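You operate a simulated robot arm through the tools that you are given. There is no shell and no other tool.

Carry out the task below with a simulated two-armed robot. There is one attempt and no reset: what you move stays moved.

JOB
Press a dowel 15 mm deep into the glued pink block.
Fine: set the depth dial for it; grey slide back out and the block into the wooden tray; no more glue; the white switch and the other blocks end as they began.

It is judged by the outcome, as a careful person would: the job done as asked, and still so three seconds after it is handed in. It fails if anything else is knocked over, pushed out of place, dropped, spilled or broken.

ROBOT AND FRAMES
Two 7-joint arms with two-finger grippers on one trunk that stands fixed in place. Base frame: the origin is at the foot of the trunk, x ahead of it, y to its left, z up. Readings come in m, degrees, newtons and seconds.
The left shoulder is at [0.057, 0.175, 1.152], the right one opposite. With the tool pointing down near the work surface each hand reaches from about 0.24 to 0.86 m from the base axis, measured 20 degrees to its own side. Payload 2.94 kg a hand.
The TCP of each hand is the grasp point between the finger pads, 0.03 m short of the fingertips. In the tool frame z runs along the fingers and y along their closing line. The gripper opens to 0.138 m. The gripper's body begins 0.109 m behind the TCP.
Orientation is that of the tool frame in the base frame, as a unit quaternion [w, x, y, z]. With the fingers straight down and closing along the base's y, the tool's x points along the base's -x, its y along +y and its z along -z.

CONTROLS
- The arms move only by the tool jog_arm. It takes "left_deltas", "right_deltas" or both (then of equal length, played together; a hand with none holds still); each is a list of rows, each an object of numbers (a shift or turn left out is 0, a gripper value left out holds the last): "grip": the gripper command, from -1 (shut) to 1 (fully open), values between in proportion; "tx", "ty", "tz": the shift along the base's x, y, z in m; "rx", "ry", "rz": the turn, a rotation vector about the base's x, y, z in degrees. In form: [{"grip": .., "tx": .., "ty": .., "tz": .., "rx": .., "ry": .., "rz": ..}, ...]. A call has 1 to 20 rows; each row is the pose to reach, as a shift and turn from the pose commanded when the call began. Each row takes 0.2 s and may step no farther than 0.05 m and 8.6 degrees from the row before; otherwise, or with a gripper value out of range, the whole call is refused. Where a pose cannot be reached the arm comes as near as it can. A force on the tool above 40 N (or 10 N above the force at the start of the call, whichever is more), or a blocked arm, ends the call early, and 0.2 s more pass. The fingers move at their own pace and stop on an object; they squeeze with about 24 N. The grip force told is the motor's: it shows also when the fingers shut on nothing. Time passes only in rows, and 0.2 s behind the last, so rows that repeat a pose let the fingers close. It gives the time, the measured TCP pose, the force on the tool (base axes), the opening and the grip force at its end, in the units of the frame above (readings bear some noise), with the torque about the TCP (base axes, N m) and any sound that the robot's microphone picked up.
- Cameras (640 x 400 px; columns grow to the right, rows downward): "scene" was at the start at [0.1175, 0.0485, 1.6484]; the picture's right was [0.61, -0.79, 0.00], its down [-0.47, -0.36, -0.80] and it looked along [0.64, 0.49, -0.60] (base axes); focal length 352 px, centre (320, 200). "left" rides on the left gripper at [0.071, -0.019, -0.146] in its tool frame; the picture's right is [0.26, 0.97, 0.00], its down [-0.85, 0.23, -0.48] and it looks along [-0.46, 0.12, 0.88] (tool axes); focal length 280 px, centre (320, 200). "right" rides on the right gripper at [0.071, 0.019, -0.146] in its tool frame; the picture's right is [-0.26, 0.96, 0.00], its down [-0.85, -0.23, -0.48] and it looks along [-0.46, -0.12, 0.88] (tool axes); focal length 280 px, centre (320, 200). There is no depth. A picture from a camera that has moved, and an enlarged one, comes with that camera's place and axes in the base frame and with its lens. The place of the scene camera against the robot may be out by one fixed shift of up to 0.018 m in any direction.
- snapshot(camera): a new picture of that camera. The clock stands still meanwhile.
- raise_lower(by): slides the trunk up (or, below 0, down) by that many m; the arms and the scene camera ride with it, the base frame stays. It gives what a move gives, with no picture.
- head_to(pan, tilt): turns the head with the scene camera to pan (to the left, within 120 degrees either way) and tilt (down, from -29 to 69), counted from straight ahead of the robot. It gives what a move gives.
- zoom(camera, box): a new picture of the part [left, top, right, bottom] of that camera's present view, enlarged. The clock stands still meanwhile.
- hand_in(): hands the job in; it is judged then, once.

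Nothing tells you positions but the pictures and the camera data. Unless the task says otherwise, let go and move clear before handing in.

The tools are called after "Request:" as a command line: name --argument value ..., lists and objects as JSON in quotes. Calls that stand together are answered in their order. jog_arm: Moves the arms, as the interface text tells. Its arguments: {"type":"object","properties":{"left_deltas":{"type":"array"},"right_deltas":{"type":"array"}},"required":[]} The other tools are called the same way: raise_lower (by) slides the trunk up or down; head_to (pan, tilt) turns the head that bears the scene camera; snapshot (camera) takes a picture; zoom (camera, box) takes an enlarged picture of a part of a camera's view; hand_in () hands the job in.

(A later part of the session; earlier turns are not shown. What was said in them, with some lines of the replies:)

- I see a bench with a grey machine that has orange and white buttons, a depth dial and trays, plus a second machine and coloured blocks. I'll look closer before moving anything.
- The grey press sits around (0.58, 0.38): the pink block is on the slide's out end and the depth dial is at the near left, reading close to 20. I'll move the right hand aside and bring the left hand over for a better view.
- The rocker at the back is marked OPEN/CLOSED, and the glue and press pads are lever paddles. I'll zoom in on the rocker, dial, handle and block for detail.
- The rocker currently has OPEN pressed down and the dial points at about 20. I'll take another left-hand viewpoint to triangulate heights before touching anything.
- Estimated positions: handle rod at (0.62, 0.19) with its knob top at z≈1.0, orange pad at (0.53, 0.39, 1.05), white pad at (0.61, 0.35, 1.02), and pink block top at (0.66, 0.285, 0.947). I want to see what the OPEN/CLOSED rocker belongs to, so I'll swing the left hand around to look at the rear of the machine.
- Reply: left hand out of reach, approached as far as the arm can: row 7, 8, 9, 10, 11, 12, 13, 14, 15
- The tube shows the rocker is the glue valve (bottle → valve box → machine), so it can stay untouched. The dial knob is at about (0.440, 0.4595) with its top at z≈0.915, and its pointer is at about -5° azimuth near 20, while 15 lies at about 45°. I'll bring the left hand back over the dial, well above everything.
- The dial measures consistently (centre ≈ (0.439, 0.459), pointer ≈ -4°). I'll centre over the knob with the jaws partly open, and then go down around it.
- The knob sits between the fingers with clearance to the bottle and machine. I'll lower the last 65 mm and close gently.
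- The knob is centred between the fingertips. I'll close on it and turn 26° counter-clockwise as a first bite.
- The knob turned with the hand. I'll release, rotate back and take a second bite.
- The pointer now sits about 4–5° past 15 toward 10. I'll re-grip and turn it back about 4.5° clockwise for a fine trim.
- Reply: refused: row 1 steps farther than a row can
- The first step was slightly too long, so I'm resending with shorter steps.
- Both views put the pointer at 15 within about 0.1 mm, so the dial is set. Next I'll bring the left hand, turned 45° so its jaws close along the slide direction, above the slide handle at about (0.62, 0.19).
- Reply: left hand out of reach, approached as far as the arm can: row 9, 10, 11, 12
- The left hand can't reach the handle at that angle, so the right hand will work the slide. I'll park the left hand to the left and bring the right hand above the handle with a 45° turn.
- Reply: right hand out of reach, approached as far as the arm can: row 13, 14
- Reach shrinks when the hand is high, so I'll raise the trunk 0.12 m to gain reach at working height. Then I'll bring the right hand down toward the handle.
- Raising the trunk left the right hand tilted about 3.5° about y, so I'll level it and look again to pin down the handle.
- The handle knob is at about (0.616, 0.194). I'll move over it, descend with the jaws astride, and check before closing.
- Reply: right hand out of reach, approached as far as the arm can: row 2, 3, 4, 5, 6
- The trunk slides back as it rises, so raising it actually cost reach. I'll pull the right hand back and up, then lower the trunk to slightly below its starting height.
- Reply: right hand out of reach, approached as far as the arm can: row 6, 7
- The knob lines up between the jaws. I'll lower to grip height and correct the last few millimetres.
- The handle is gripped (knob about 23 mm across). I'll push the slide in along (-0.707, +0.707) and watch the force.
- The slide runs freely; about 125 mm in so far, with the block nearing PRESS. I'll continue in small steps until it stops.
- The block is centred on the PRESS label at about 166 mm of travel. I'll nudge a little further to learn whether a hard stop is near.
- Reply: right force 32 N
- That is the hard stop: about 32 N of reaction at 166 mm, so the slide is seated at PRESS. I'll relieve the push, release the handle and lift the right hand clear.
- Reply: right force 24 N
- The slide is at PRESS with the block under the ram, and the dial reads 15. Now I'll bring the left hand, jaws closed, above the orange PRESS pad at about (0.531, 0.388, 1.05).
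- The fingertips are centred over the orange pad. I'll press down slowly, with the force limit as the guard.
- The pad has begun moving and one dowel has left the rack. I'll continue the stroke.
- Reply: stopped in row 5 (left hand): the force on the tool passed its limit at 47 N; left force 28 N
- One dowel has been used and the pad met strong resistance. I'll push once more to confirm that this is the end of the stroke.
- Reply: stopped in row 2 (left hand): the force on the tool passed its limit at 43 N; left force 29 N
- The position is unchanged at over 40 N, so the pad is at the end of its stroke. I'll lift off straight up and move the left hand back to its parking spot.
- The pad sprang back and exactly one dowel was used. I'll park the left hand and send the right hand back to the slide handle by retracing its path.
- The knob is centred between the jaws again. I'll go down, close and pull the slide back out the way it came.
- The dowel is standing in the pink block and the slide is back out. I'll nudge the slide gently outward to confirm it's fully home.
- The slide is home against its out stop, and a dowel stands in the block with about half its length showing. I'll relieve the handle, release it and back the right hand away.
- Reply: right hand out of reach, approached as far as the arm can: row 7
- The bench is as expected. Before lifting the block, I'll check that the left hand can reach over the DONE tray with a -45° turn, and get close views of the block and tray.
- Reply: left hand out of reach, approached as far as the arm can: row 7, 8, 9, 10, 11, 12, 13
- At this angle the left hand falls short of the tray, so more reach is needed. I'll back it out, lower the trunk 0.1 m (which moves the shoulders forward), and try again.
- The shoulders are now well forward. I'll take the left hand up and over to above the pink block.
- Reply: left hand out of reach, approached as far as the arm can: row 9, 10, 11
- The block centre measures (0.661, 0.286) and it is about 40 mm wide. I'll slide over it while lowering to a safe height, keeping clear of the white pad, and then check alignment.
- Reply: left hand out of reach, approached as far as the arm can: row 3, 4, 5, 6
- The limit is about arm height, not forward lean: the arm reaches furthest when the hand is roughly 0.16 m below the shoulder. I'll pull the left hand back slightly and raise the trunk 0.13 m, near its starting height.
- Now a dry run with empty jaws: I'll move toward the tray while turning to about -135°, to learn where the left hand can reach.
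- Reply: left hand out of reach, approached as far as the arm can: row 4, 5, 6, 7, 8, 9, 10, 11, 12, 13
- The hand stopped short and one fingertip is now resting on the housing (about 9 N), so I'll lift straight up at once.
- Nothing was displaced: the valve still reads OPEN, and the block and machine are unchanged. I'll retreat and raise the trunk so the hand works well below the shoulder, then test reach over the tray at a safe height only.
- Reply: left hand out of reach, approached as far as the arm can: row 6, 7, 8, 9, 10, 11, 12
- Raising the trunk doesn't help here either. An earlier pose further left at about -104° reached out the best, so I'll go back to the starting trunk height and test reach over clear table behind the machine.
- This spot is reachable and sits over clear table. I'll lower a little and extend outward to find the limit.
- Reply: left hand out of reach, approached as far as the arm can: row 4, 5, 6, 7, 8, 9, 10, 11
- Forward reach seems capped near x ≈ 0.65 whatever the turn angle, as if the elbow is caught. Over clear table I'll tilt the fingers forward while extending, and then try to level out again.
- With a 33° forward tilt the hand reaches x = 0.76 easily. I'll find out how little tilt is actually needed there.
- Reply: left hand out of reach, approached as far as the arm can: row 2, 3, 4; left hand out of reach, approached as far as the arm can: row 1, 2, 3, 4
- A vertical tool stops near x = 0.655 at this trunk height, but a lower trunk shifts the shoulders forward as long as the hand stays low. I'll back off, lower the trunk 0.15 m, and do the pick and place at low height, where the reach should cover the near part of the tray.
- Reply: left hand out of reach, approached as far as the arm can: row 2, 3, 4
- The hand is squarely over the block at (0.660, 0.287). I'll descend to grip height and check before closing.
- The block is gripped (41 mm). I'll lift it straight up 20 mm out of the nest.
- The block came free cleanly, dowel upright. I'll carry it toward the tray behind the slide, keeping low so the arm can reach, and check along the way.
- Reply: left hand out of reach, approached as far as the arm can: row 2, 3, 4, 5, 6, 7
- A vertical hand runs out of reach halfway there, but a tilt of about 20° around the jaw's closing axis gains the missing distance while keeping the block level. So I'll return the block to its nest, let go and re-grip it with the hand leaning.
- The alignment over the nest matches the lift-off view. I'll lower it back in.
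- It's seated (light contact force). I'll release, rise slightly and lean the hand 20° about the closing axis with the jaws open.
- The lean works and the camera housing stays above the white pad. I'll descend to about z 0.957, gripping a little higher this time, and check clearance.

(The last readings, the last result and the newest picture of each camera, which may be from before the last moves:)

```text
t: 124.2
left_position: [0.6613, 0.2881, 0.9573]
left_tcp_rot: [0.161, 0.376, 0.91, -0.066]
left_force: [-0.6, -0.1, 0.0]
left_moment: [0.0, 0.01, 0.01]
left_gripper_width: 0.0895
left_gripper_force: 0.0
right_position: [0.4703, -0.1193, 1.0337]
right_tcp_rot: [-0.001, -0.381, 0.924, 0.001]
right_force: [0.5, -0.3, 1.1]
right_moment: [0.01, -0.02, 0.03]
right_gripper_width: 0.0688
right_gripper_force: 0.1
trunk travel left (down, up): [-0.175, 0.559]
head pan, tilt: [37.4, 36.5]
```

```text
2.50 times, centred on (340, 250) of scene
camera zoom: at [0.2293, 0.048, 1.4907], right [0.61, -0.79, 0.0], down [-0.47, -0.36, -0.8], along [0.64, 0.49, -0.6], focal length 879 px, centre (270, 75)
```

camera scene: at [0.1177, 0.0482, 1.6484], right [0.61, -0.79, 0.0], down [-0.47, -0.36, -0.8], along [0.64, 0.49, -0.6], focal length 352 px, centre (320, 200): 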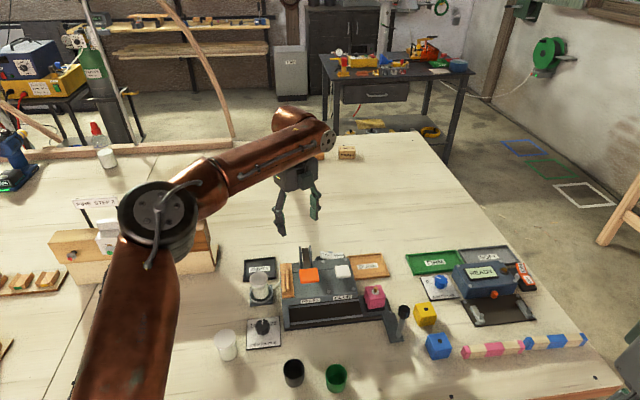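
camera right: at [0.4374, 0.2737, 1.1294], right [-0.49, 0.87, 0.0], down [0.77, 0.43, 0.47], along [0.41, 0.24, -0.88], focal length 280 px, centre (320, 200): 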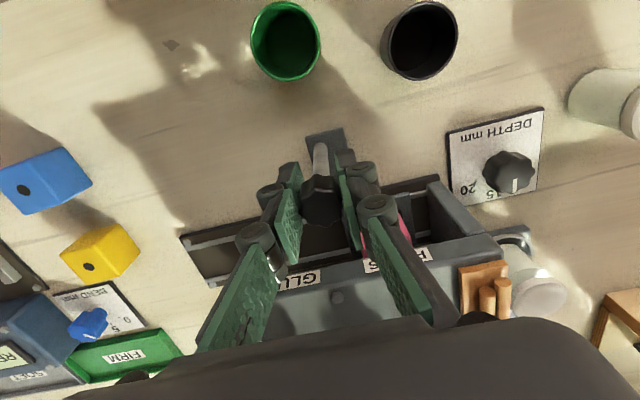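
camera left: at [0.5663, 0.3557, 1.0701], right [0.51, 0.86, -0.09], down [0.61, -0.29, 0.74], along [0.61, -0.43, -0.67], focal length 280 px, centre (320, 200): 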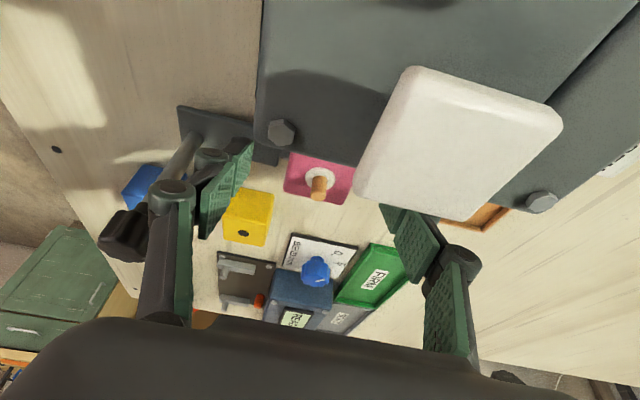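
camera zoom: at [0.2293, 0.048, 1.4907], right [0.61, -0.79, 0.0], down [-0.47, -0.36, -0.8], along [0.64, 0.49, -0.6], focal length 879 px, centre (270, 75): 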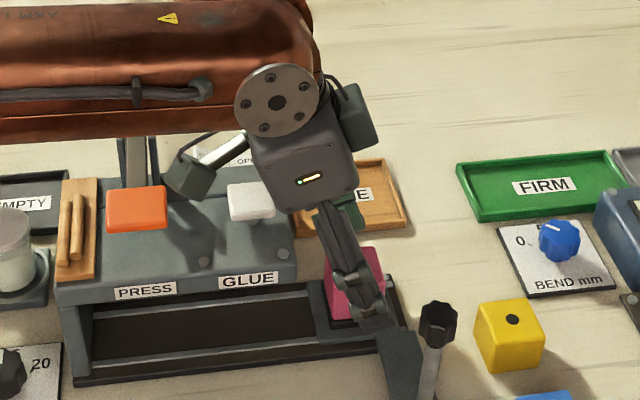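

Request:
jog_arm --left_deltas '[{"grip": -1}, {"grip": -1}, {"grip": -1}, {"grip": -1}, {"grip": -1}]'

Request:
snapshot --camera "left"

Request:
zoom --camera "scene" --box '[300, 220, 400, 310]'

```text
t: 125.4
left_position: [0.6616, 0.2882, 0.956]
left_tcp_rot: [0.161, 0.377, 0.91, -0.066]
left_force: [0.3, 0.2, 0.0]
left_moment: [-0.07, 0.01, 0.01]
left_gripper_width: 0.0408
left_gripper_force: 23.8
right_position: [0.4701, -0.1205, 1.034]
right_tcp_rot: [-0.002, -0.381, 0.925, 0.001]
right_force: [0.6, 0.0, -0.3]
right_moment: [-0.02, -0.01, 0.02]
right_gripper_width: 0.0691
right_gripper_force: 0.1
trunk travel left (down, up): [-0.175, 0.559]
head pan, tilt: [37.4, 36.5]
```

```text
taken
camera left: at [0.5663, 0.3557, 1.0701], right [0.51, 0.86, -0.09], down [0.61, -0.29, 0.74], along [0.61, -0.43, -0.67], focal length 280 px, centre (320, 200)
```

left: 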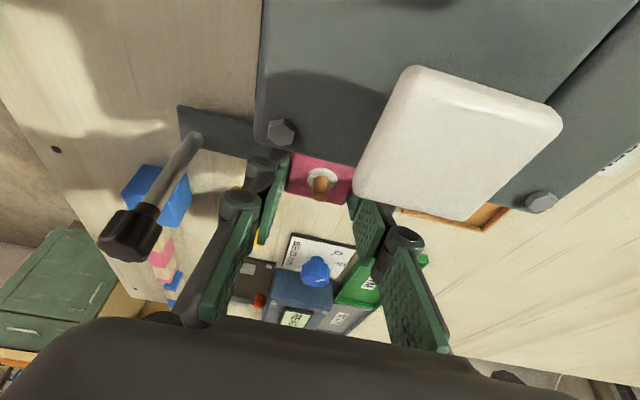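

```text
4.44 times, centred on (350, 265) of scene
camera zoom: at [0.2294, 0.048, 1.4907], right [0.61, -0.79, 0.0], down [-0.47, -0.36, -0.8], along [0.64, 0.49, -0.6], focal length 1563 px, centre (187, -89)
```

zoom: 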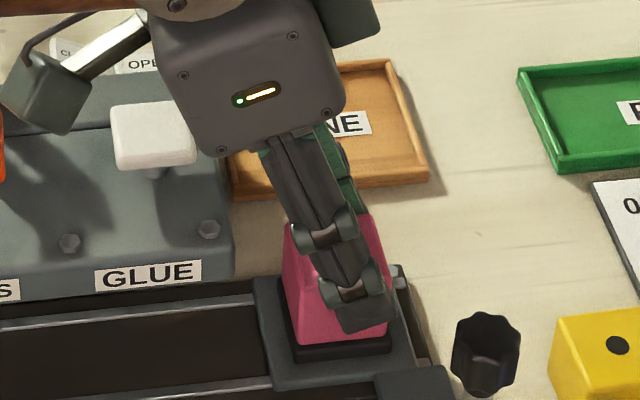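

Gripped with the block level and the hand leaning. I'll lift 20 mm and carry it toward the tray in short legs.

Request:
jog_arm --left_deltas '[{"tz": 0.007}, {"tz": 0.014}, {"tz": 0.02}, {"tz": 0.02, "tx": 0.01, "ty": 0.01}, {"tz": 0.02, "tx": 0.02, "ty": 0.02}, {"tz": 0.018, "tx": 0.03, "ty": 0.03}, {"tz": 0.016, "tx": 0.035, "ty": 0.035}, {"tz": 0.016, "tx": 0.035, "ty": 0.035}]'

Request:
snapshot --camera "left"

Request:
zoom --camera "scene" --box '[270, 170, 430, 310]'

```text
t: 127.2
left_position: [0.6969, 0.3228, 0.9715]
left_tcp_rot: [0.16, 0.377, 0.91, -0.067]
left_force: [-0.1, 0.7, -1.0]
left_moment: [-0.05, 0.02, 0.01]
left_gripper_width: 0.041
left_gripper_force: 23.8
right_position: [0.47, -0.1194, 1.0339]
right_tcp_rot: [-0.001, -0.381, 0.925, 0.002]
right_force: [0.2, 0.4, 0.4]
right_moment: [-0.01, 0.01, -0.04]
right_gripper_width: 0.069
right_gripper_force: 0.1
trunk travel left (down, up): [-0.175, 0.559]
head pan, tilt: [37.4, 36.5]
```

```text
taken
camera left: at [0.6014, 0.391, 1.0858], right [0.51, 0.86, -0.09], down [0.61, -0.29, 0.74], along [0.61, -0.43, -0.67], focal length 280 px, centre (320, 200)
```

left: 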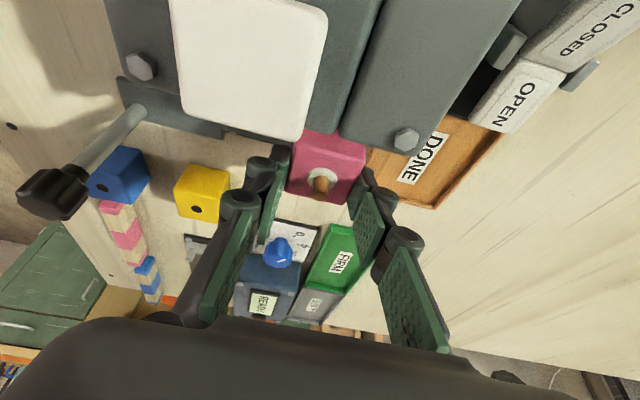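

```text
2.86 times, centred on (350, 240) of scene
camera zoom: at [0.2294, 0.048, 1.4907], right [0.61, -0.79, 0.0], down [-0.47, -0.36, -0.8], along [0.64, 0.49, -0.6], focal length 1005 px, centre (234, 86)
```

zoom: 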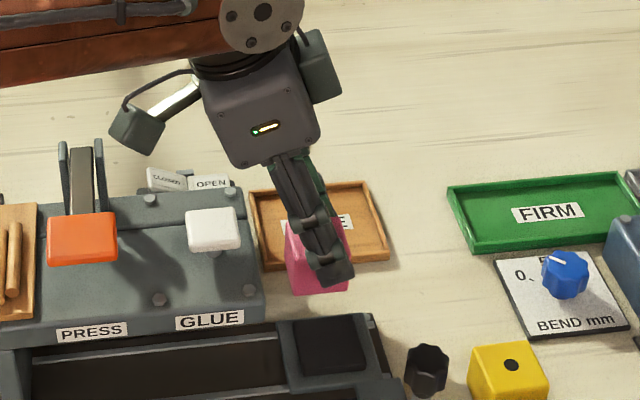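

No limit yet. I'll continue with the next leg toward the tray.

Request:
jog_arm --left_deltas '[{"tx": 0.012, "ty": 0.01}, {"tx": 0.024, "ty": 0.02, "tz": -0.003}, {"tx": 0.036, "ty": 0.032, "tz": -0.006}, {"tx": 0.046, "ty": 0.042, "tz": -0.008}, {"tx": 0.055, "ty": 0.05, "tz": -0.01}, {"tx": 0.055, "ty": 0.05, "tz": -0.01}]'

Request:
snapshot --camera "left"

Request:
zoom --camera "scene" --box '[270, 170, 430, 310]'

```text
t: 128.6
left_position: [0.7507, 0.3717, 0.9618]
left_tcp_rot: [0.16, 0.377, 0.91, -0.066]
left_force: [-0.4, 0.3, -0.9]
left_moment: [0.01, 0.02, 0.01]
left_gripper_width: 0.0409
left_gripper_force: 23.5
right_position: [0.4701, -0.12, 1.033]
right_tcp_rot: [-0.001, -0.381, 0.925, 0.001]
right_force: [-0.3, -0.3, -0.6]
right_moment: [0.01, 0.01, 0.0]
right_gripper_width: 0.0688
right_gripper_force: 0.1
trunk travel left (down, up): [-0.175, 0.559]
head pan, tilt: [37.4, 36.5]
```

```text
taken
camera left: at [0.6563, 0.4406, 1.0762], right [0.51, 0.86, -0.09], down [0.61, -0.29, 0.74], along [0.61, -0.43, -0.67], focal length 280 px, centre (320, 200)
```

left: 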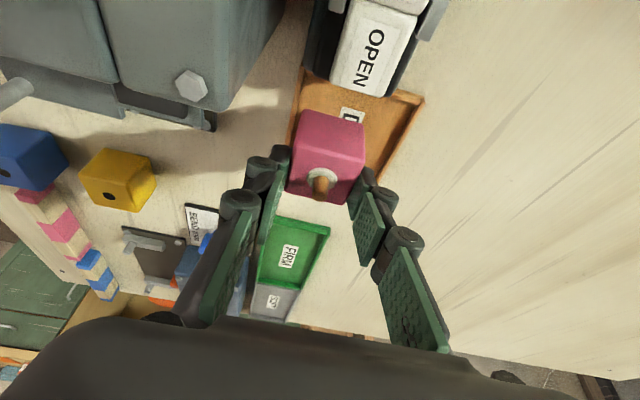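

```text
2.86 times, centred on (350, 240) of scene
camera zoom: at [0.2293, 0.0481, 1.4908], right [0.61, -0.79, 0.0], down [-0.47, -0.36, -0.8], along [0.64, 0.49, -0.6], focal length 1005 px, centre (234, 86)
```

zoom: 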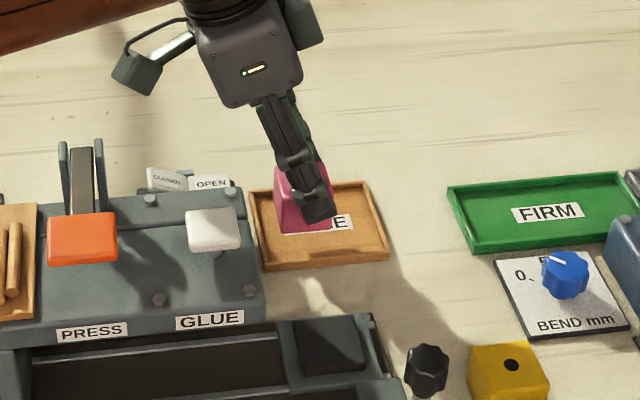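

The block is now over the tray. I'll shift a little further in toward the tray's middle and then look before lowering.

Request:
jog_arm --left_deltas '[{"tx": 0.008, "ty": 0.002}, {"tx": 0.016, "ty": 0.004}, {"tx": 0.016, "ty": 0.004}]'

Request:
zoom --camera "scene" --box '[310, 210, 400, 280]'

Request:
zoom --camera "left" --box '[240, 40, 440, 240]'

```text
t: 129.4
left_position: [0.7671, 0.3749, 0.9629]
left_tcp_rot: [0.162, 0.376, 0.91, -0.067]
left_force: [-0.8, -0.5, 0.1]
left_moment: [0.0, 0.0, -0.02]
left_gripper_width: 0.041
left_gripper_force: 24.2
right_position: [0.4695, -0.1202, 1.0326]
right_tcp_rot: [-0.001, -0.381, 0.925, 0.002]
right_force: [-0.2, 0.2, 0.2]
right_moment: [-0.02, 0.02, 0.01]
right_gripper_width: 0.069
right_gripper_force: 0.0
trunk travel left (down, up): [-0.175, 0.559]
head pan, tilt: [37.4, 36.5]
```

```text
5.71 times, centred on (355, 245) of scene
camera zoom: at [0.2293, 0.0479, 1.4908], right [0.61, -0.79, 0.0], down [-0.47, -0.36, -0.8], along [0.64, 0.49, -0.6], focal length 2010 px, centre (120, -57)
```

zoom: 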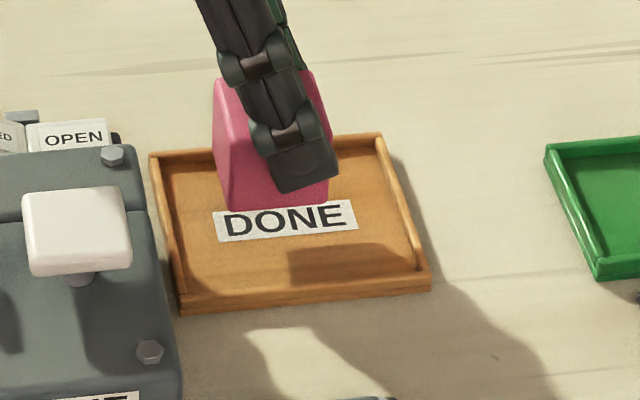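

```text
2.00 times, centred on (340, 140) of left
camera zoom: at [0.672, 0.4444, 1.0766], right [0.51, 0.86, -0.09], down [0.61, -0.29, 0.74], along [0.61, -0.43, -0.67], focal length 561 px, centre (280, 320)
```

zoom: 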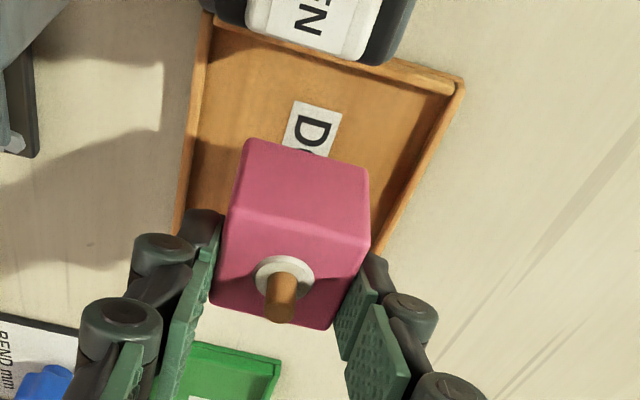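

The block is centred over the tray with both fingers inside its walls. I'll lower gently until it touches.

Request:
jog_arm --left_deltas '[{"tz": -0.008}, {"tz": -0.016}, {"tz": -0.022}, {"tz": -0.025}, {"tz": -0.025}]'

Request:
zoom --camera "scene" --box '[310, 210, 400, 280]'

```text
t: 130.6
left_position: [0.7666, 0.3764, 0.938]
left_tcp_rot: [0.161, 0.376, 0.91, -0.066]
left_force: [0.1, 0.0, -0.6]
left_moment: [-0.01, -0.01, 0.01]
left_gripper_width: 0.0409
left_gripper_force: 24.1
right_position: [0.4712, -0.1202, 1.0334]
right_tcp_rot: [-0.002, -0.381, 0.925, 0.002]
right_force: [-2.2, 0.0, -0.3]
right_moment: [0.0, 0.02, 0.01]
right_gripper_width: 0.0687
right_gripper_force: 0.0
trunk travel left (down, up): [-0.175, 0.559]
head pan, tilt: [37.4, 36.5]
```

```text
5.71 times, centred on (355, 245) of scene
camera zoom: at [0.2296, 0.0482, 1.4907], right [0.61, -0.79, 0.0], down [-0.47, -0.36, -0.8], along [0.64, 0.49, -0.6], focal length 2010 px, centre (120, -57)
```

zoom: 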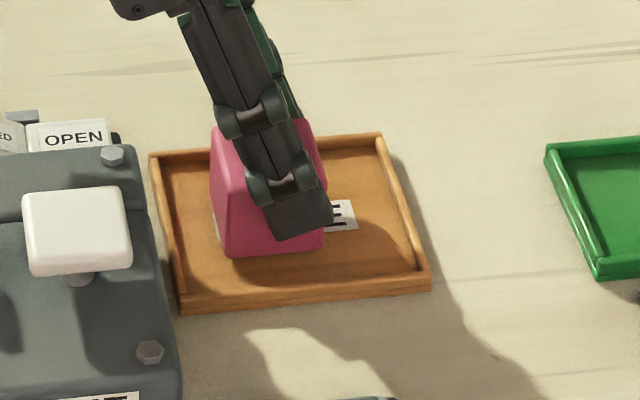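

Request:
jog_arm --left_deltas '[{"tz": -0.002}, {"tz": -0.004}, {"tz": -0.006}]'

```text
t: 131.4
left_position: [0.7669, 0.3764, 0.9341]
left_tcp_rot: [0.164, 0.377, 0.909, -0.066]
left_force: [1.3, 1.7, 13.9]
left_moment: [0.16, 0.19, -0.04]
left_gripper_width: 0.041
left_gripper_force: 24.3
right_position: [0.4689, -0.1196, 1.0346]
right_tcp_rot: [-0.001, -0.381, 0.924, 0.002]
right_force: [-0.4, -0.2, 0.2]
right_moment: [-0.01, 0.0, 0.02]
right_gripper_width: 0.0687
right_gripper_force: 0.0
trunk travel left (down, up): [-0.175, 0.559]
head pan, tilt: [37.4, 36.5]
```

Touchdown (14 N). I'll ease off a millimetre, open the jaws modestly and rise straight up.

Request:
jog_arm --left_deltas '[{"tz": 0.0015}, {"tz": 0.002}, {"grip": 0.0, "tz": 0.002}, {"grip": 0.0, "tz": 0.002}, {"grip": 0.0, "tz": 0.002}, {"grip": 0.0, "tz": 0.002}]'

Request:
zoom --camera "scene" --box '[310, 210, 400, 280]'

Request:
zoom --camera "left" --box '[220, 40, 440, 260]'

```text
t: 132.8
left_position: [0.766, 0.3758, 0.9335]
left_tcp_rot: [0.161, 0.377, 0.91, -0.066]
left_force: [0.5, 0.0, -0.3]
left_moment: [0.03, 0.02, -0.01]
left_gripper_width: 0.0692
left_gripper_force: 0.0
right_position: [0.4697, -0.1195, 1.0334]
right_tcp_rot: [-0.001, -0.382, 0.924, 0.001]
right_force: [-1.3, -0.3, 0.5]
right_moment: [-0.04, 0.01, 0.03]
right_gripper_width: 0.0691
right_gripper_force: 0.1
trunk travel left (down, up): [-0.175, 0.559]
head pan, tilt: [37.4, 36.5]
```

```text
5.71 times, centred on (355, 245) of scene
camera zoom: at [0.2296, 0.0481, 1.4907], right [0.61, -0.79, 0.0], down [-0.47, -0.36, -0.8], along [0.64, 0.49, -0.6], focal length 2010 px, centre (120, -57)
```

zoom: 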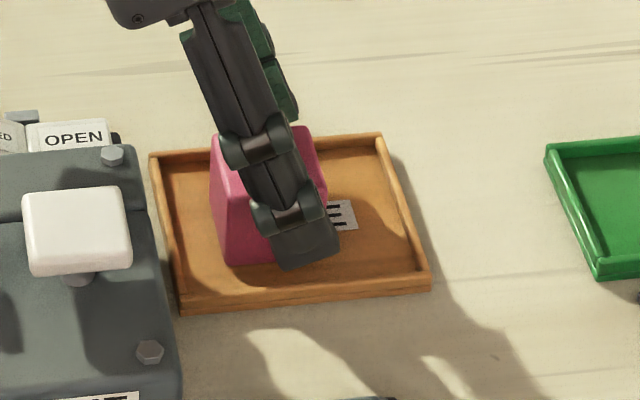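

```text
1.82 times, centred on (330, 150) of left
camera zoom: at [0.6711, 0.4442, 1.047], right [0.51, 0.86, -0.09], down [0.61, -0.29, 0.74], along [0.61, -0.43, -0.67], focal length 510 px, centre (302, 291)
```

zoom: 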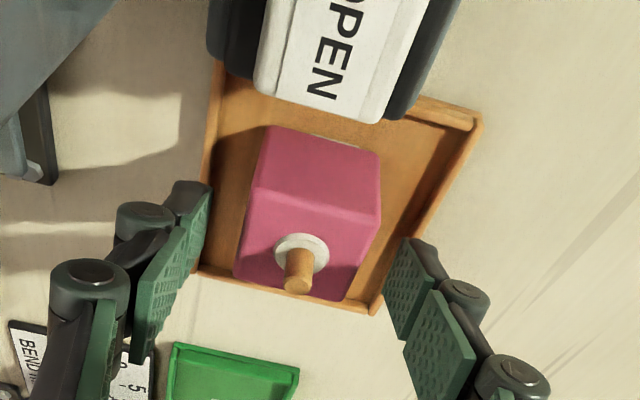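

The block stands level in the tray. I'll rise in small steps to clear the dowel before moving sideways.

Request:
jog_arm --left_deltas '[{"tz": 0.012}, {"tz": 0.024}, {"tz": 0.036}, {"tz": 0.046}]'

Request:
zoom --camera "scene" --box '[310, 200, 400, 280]'

```text
t: 133.8
left_position: [0.7656, 0.3774, 0.98]
left_tcp_rot: [0.16, 0.377, 0.91, -0.066]
left_force: [0.4, -0.1, -0.3]
left_moment: [0.0, -0.02, -0.03]
left_gripper_width: 0.0691
left_gripper_force: 0.1
right_position: [0.4697, -0.1199, 1.0338]
right_tcp_rot: [-0.001, -0.381, 0.924, 0.001]
right_force: [0.4, 0.2, 0.9]
right_moment: [0.02, -0.04, 0.02]
right_gripper_width: 0.0689
right_gripper_force: 0.0
trunk travel left (down, up): [-0.175, 0.559]
head pan, tilt: [37.4, 36.5]
```

```text
5.00 times, centred on (355, 240) of scene
camera zoom: at [0.2295, 0.0482, 1.4907], right [0.61, -0.79, 0.0], down [-0.47, -0.36, -0.8], along [0.64, 0.49, -0.6], focal length 1759 px, centre (145, 0)
```

zoom: 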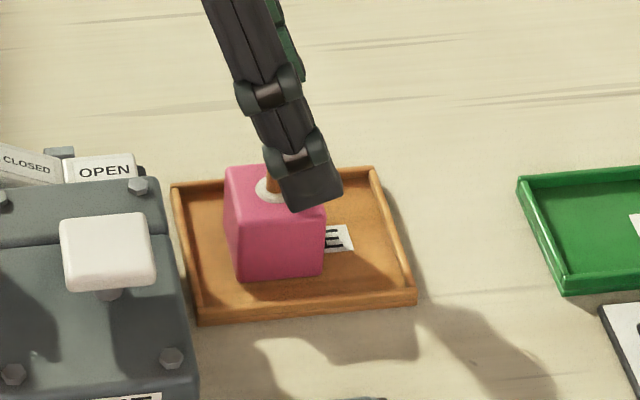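

Request:
jog_arm --left_deltas '[{"tz": 0.025}, {"tz": 0.05}, {"tx": -0.02, "ty": 0.03, "tz": 0.06}, {"tx": -0.04, "ty": 0.065, "tz": 0.07}, {"tx": -0.06, "ty": 0.1, "tz": 0.08}, {"tx": -0.08, "ty": 0.135, "tz": 0.09}, {"tx": -0.105, "ty": 0.165, "tz": 0.1}, {"tx": -0.135, "ty": 0.185, "tz": 0.115, "rx": 3, "ry": 3}, {"tx": -0.17, "ty": 0.19, "tz": 0.13, "rx": 6, "ry": 6}, {"tx": -0.21, "ty": 0.19, "tz": 0.15, "rx": 9, "ry": 9}, {"tx": -0.25, "ty": 0.19, "tz": 0.16, "rx": 12, "ry": 12}, {"tx": -0.29, "ty": 0.19, "tz": 0.17, "rx": 14.1, "ry": 14.1}, {"tx": -0.29, "ty": 0.19, "tz": 0.17, "rx": 14.1, "ry": 14.1}]'

Request:
snapshot --camera "scene"

Request:
zoom --camera "scene" --box '[200, 215, 460, 370]'

Request:
zoom --camera "scene" --box '[310, 215, 390, 275]'

```text
t: 136.6
left_position: [0.478, 0.569, 1.15]
left_tcp_rot: [0.0, 0.383, 0.924, -0.002]
left_force: [1.2, -0.7, -0.6]
left_moment: [-0.06, 0.01, 0.0]
left_gripper_width: 0.069
left_gripper_force: 0.0
left hand out of reach, approached as far as the arm can: row 2
right_position: [0.4707, -0.1191, 1.0323]
right_tcp_rot: [-0.002, -0.38, 0.925, 0.001]
right_force: [0.3, -0.3, -0.2]
right_moment: [-0.03, 0.0, 0.0]
right_gripper_width: 0.0691
right_gripper_force: 0.2
trunk travel left (down, up): [-0.175, 0.559]
head pan, tilt: [37.4, 36.5]
```

```text
taken
camera scene: at [0.2308, 0.0493, 1.4903], right [0.61, -0.79, 0.0], down [-0.47, -0.36, -0.8], along [0.64, 0.49, -0.6], focal length 352 px, centre (320, 200)
```

scene: 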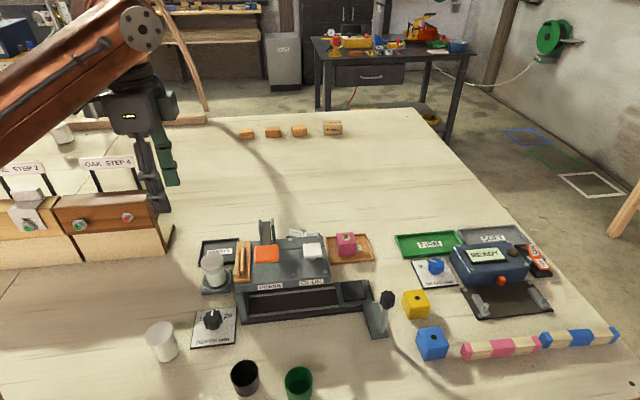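

```text
2.46 times, centred on (330, 292) of scene
camera zoom: at [0.2308, 0.0493, 1.4903], right [0.61, -0.79, 0.0], down [-0.47, -0.36, -0.8], along [0.64, 0.49, -0.6], focal length 866 px, centre (295, -28)
```

zoom: 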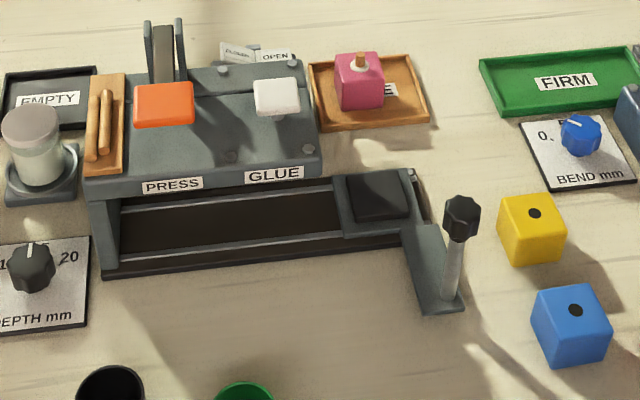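

```text
6.67 times, centred on (350, 245) of scene
camera zoom: at [0.2308, 0.0493, 1.4903], right [0.61, -0.79, 0.0], down [-0.47, -0.36, -0.8], along [0.64, 0.49, -0.6], focal length 2345 px, centre (120, -100)
```

zoom: 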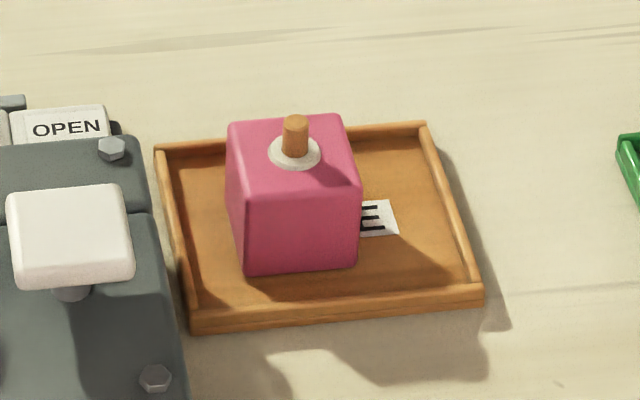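

The block with its dowel sits in the DONE tray, the slide is out, and the valve still reads OPEN. I'll check the dowel, dial and surroundings closely.

Request:
zoom --camera "scene" --box '[332, 228, 364, 248]'

Request:
zoom --camera "scene" --box '[190, 300, 240, 350]'

Request:
zoom --camera "scene" --box '[225, 215, 345, 290]'

Request:
snapshot --camera "left"

```text
16.00 times, centred on (348, 238) of scene
camera zoom: at [0.2308, 0.0493, 1.4903], right [0.61, -0.79, 0.0], down [-0.47, -0.36, -0.8], along [0.64, 0.49, -0.6], focal length 5628 px, centre (-128, -408)
```

zoom: 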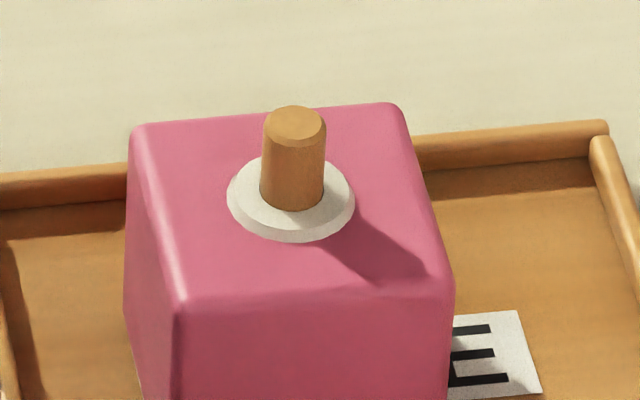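

```text
8.00 times, centred on (215, 325) of scene
camera zoom: at [0.2308, 0.0493, 1.4903], right [0.61, -0.79, 0.0], down [-0.47, -0.36, -0.8], along [0.64, 0.49, -0.6], focal length 2814 px, centre (1160, -800)
```

zoom: 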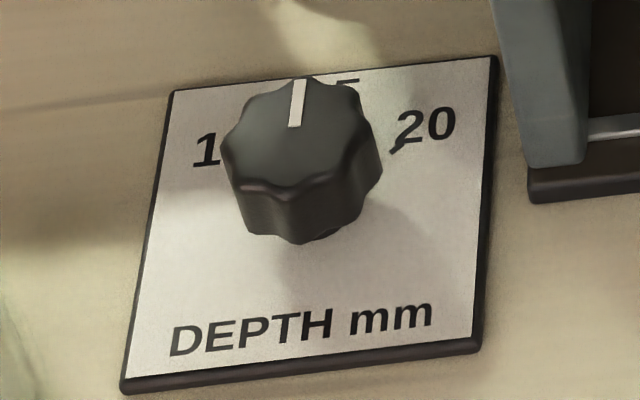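

```text
5.33 times, centred on (285, 252) of scene
camera zoom: at [0.2308, 0.0493, 1.4903], right [0.61, -0.79, 0.0], down [-0.47, -0.36, -0.8], along [0.64, 0.49, -0.6], focal length 1876 px, centre (507, -80)
```

zoom: 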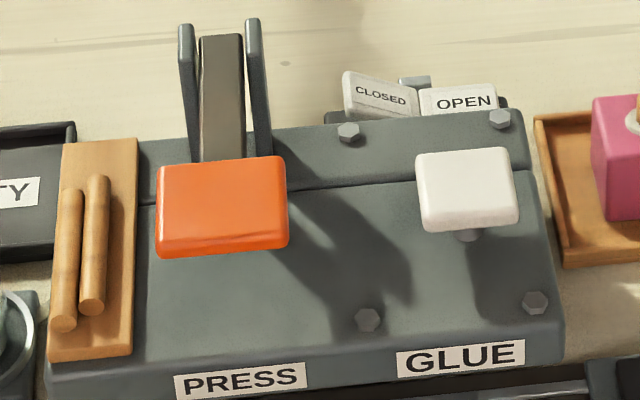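

```text
taken
camera left: at [0.4161, 0.6049, 1.2963], right [0.5, 0.87, 0.0], down [0.76, -0.44, 0.48], along [0.41, -0.24, -0.88], focal length 280 px, centre (320, 200)
```

left: 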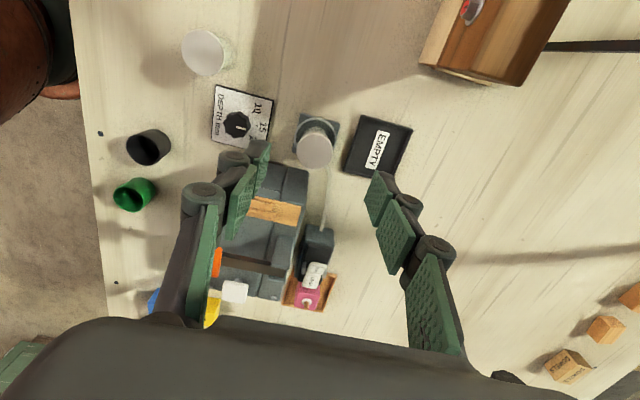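

Everything checks out:
- **Block:** it is upright in the wooden tray with one dowel pressed in.
- **Dial:** it reads 15.
- **Slide:** it is fully out.
- **White switch:** it still shows OPEN.
- **Glue and other blocks:** the GLUE pad and the other blocks were not touched.

I'll move the left hand a little further clear and then hand in.

Request:
jog_arm --left_deltas '[{"tz": 0.03, "tx": -0.02}, {"tz": 0.06, "tx": -0.04}, {"tz": 0.08, "tx": -0.06}, {"tz": 0.08, "tx": -0.06}]'

Request:
snapshot --camera "scene"

```text
t: 137.6
left_position: [0.4191, 0.5677, 1.224]
left_tcp_rot: [0.002, 0.383, 0.924, -0.001]
left_force: [0.3, -0.5, -0.8]
left_moment: [-0.02, 0.01, -0.02]
left_gripper_width: 0.0693
left_gripper_force: 0.0
right_position: [0.4705, -0.1189, 1.0342]
right_tcp_rot: [-0.001, -0.381, 0.925, 0.001]
right_force: [0.4, 0.1, 0.1]
right_moment: [0.01, 0.02, 0.02]
right_gripper_width: 0.0689
right_gripper_force: 0.1
trunk travel left (down, up): [-0.175, 0.559]
head pan, tilt: [37.4, 36.5]
```

```text
taken
camera scene: at [0.2302, 0.0486, 1.4904], right [0.61, -0.79, 0.0], down [-0.47, -0.36, -0.8], along [0.64, 0.49, -0.6], focal length 352 px, centre (320, 200)
```

scene: 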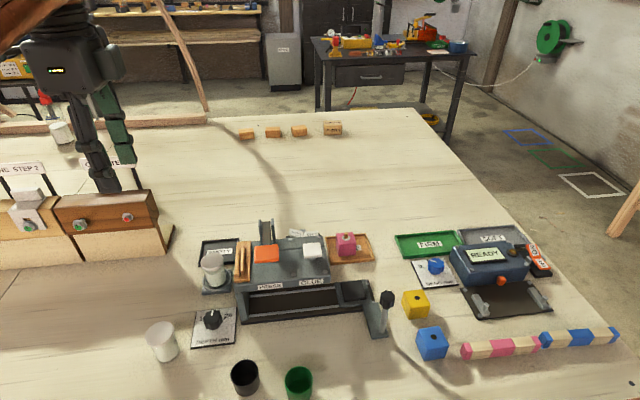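

Both hands are clear, the block is resting in the DONE tray and the bench is otherwise as it began. Handing in.

Request:
hand_in

```text
The job is handed in.
```

I pressed one dowel into the pink block with the depth dial set to 15 mm, and the block is now upright in the wooden DONE tray.

- **Depth:** the dial was within about 0.2 mm of the 15 mark. I relied on the dial for depth and did not measure it in the block.
- **Slide:** the grey slide is back out against its outer stop.
- **Glue:** I never touched the GLUE pad, so no more glue was added.
- **White switch:** I took this to be the OPEN/CLOSED valve; it was not touched and still reads OPEN. The other blocks look as they were.

- **Housing bump:** while I was testing reach, one left fingertip rested on the press housing at about 9 N. I lifted off at once and saw nothing displaced.
- **Re-grip:** the first carry ran out of reach. I set the block back in its nest and gripped it again with the hand leaning before moving it to the tray.
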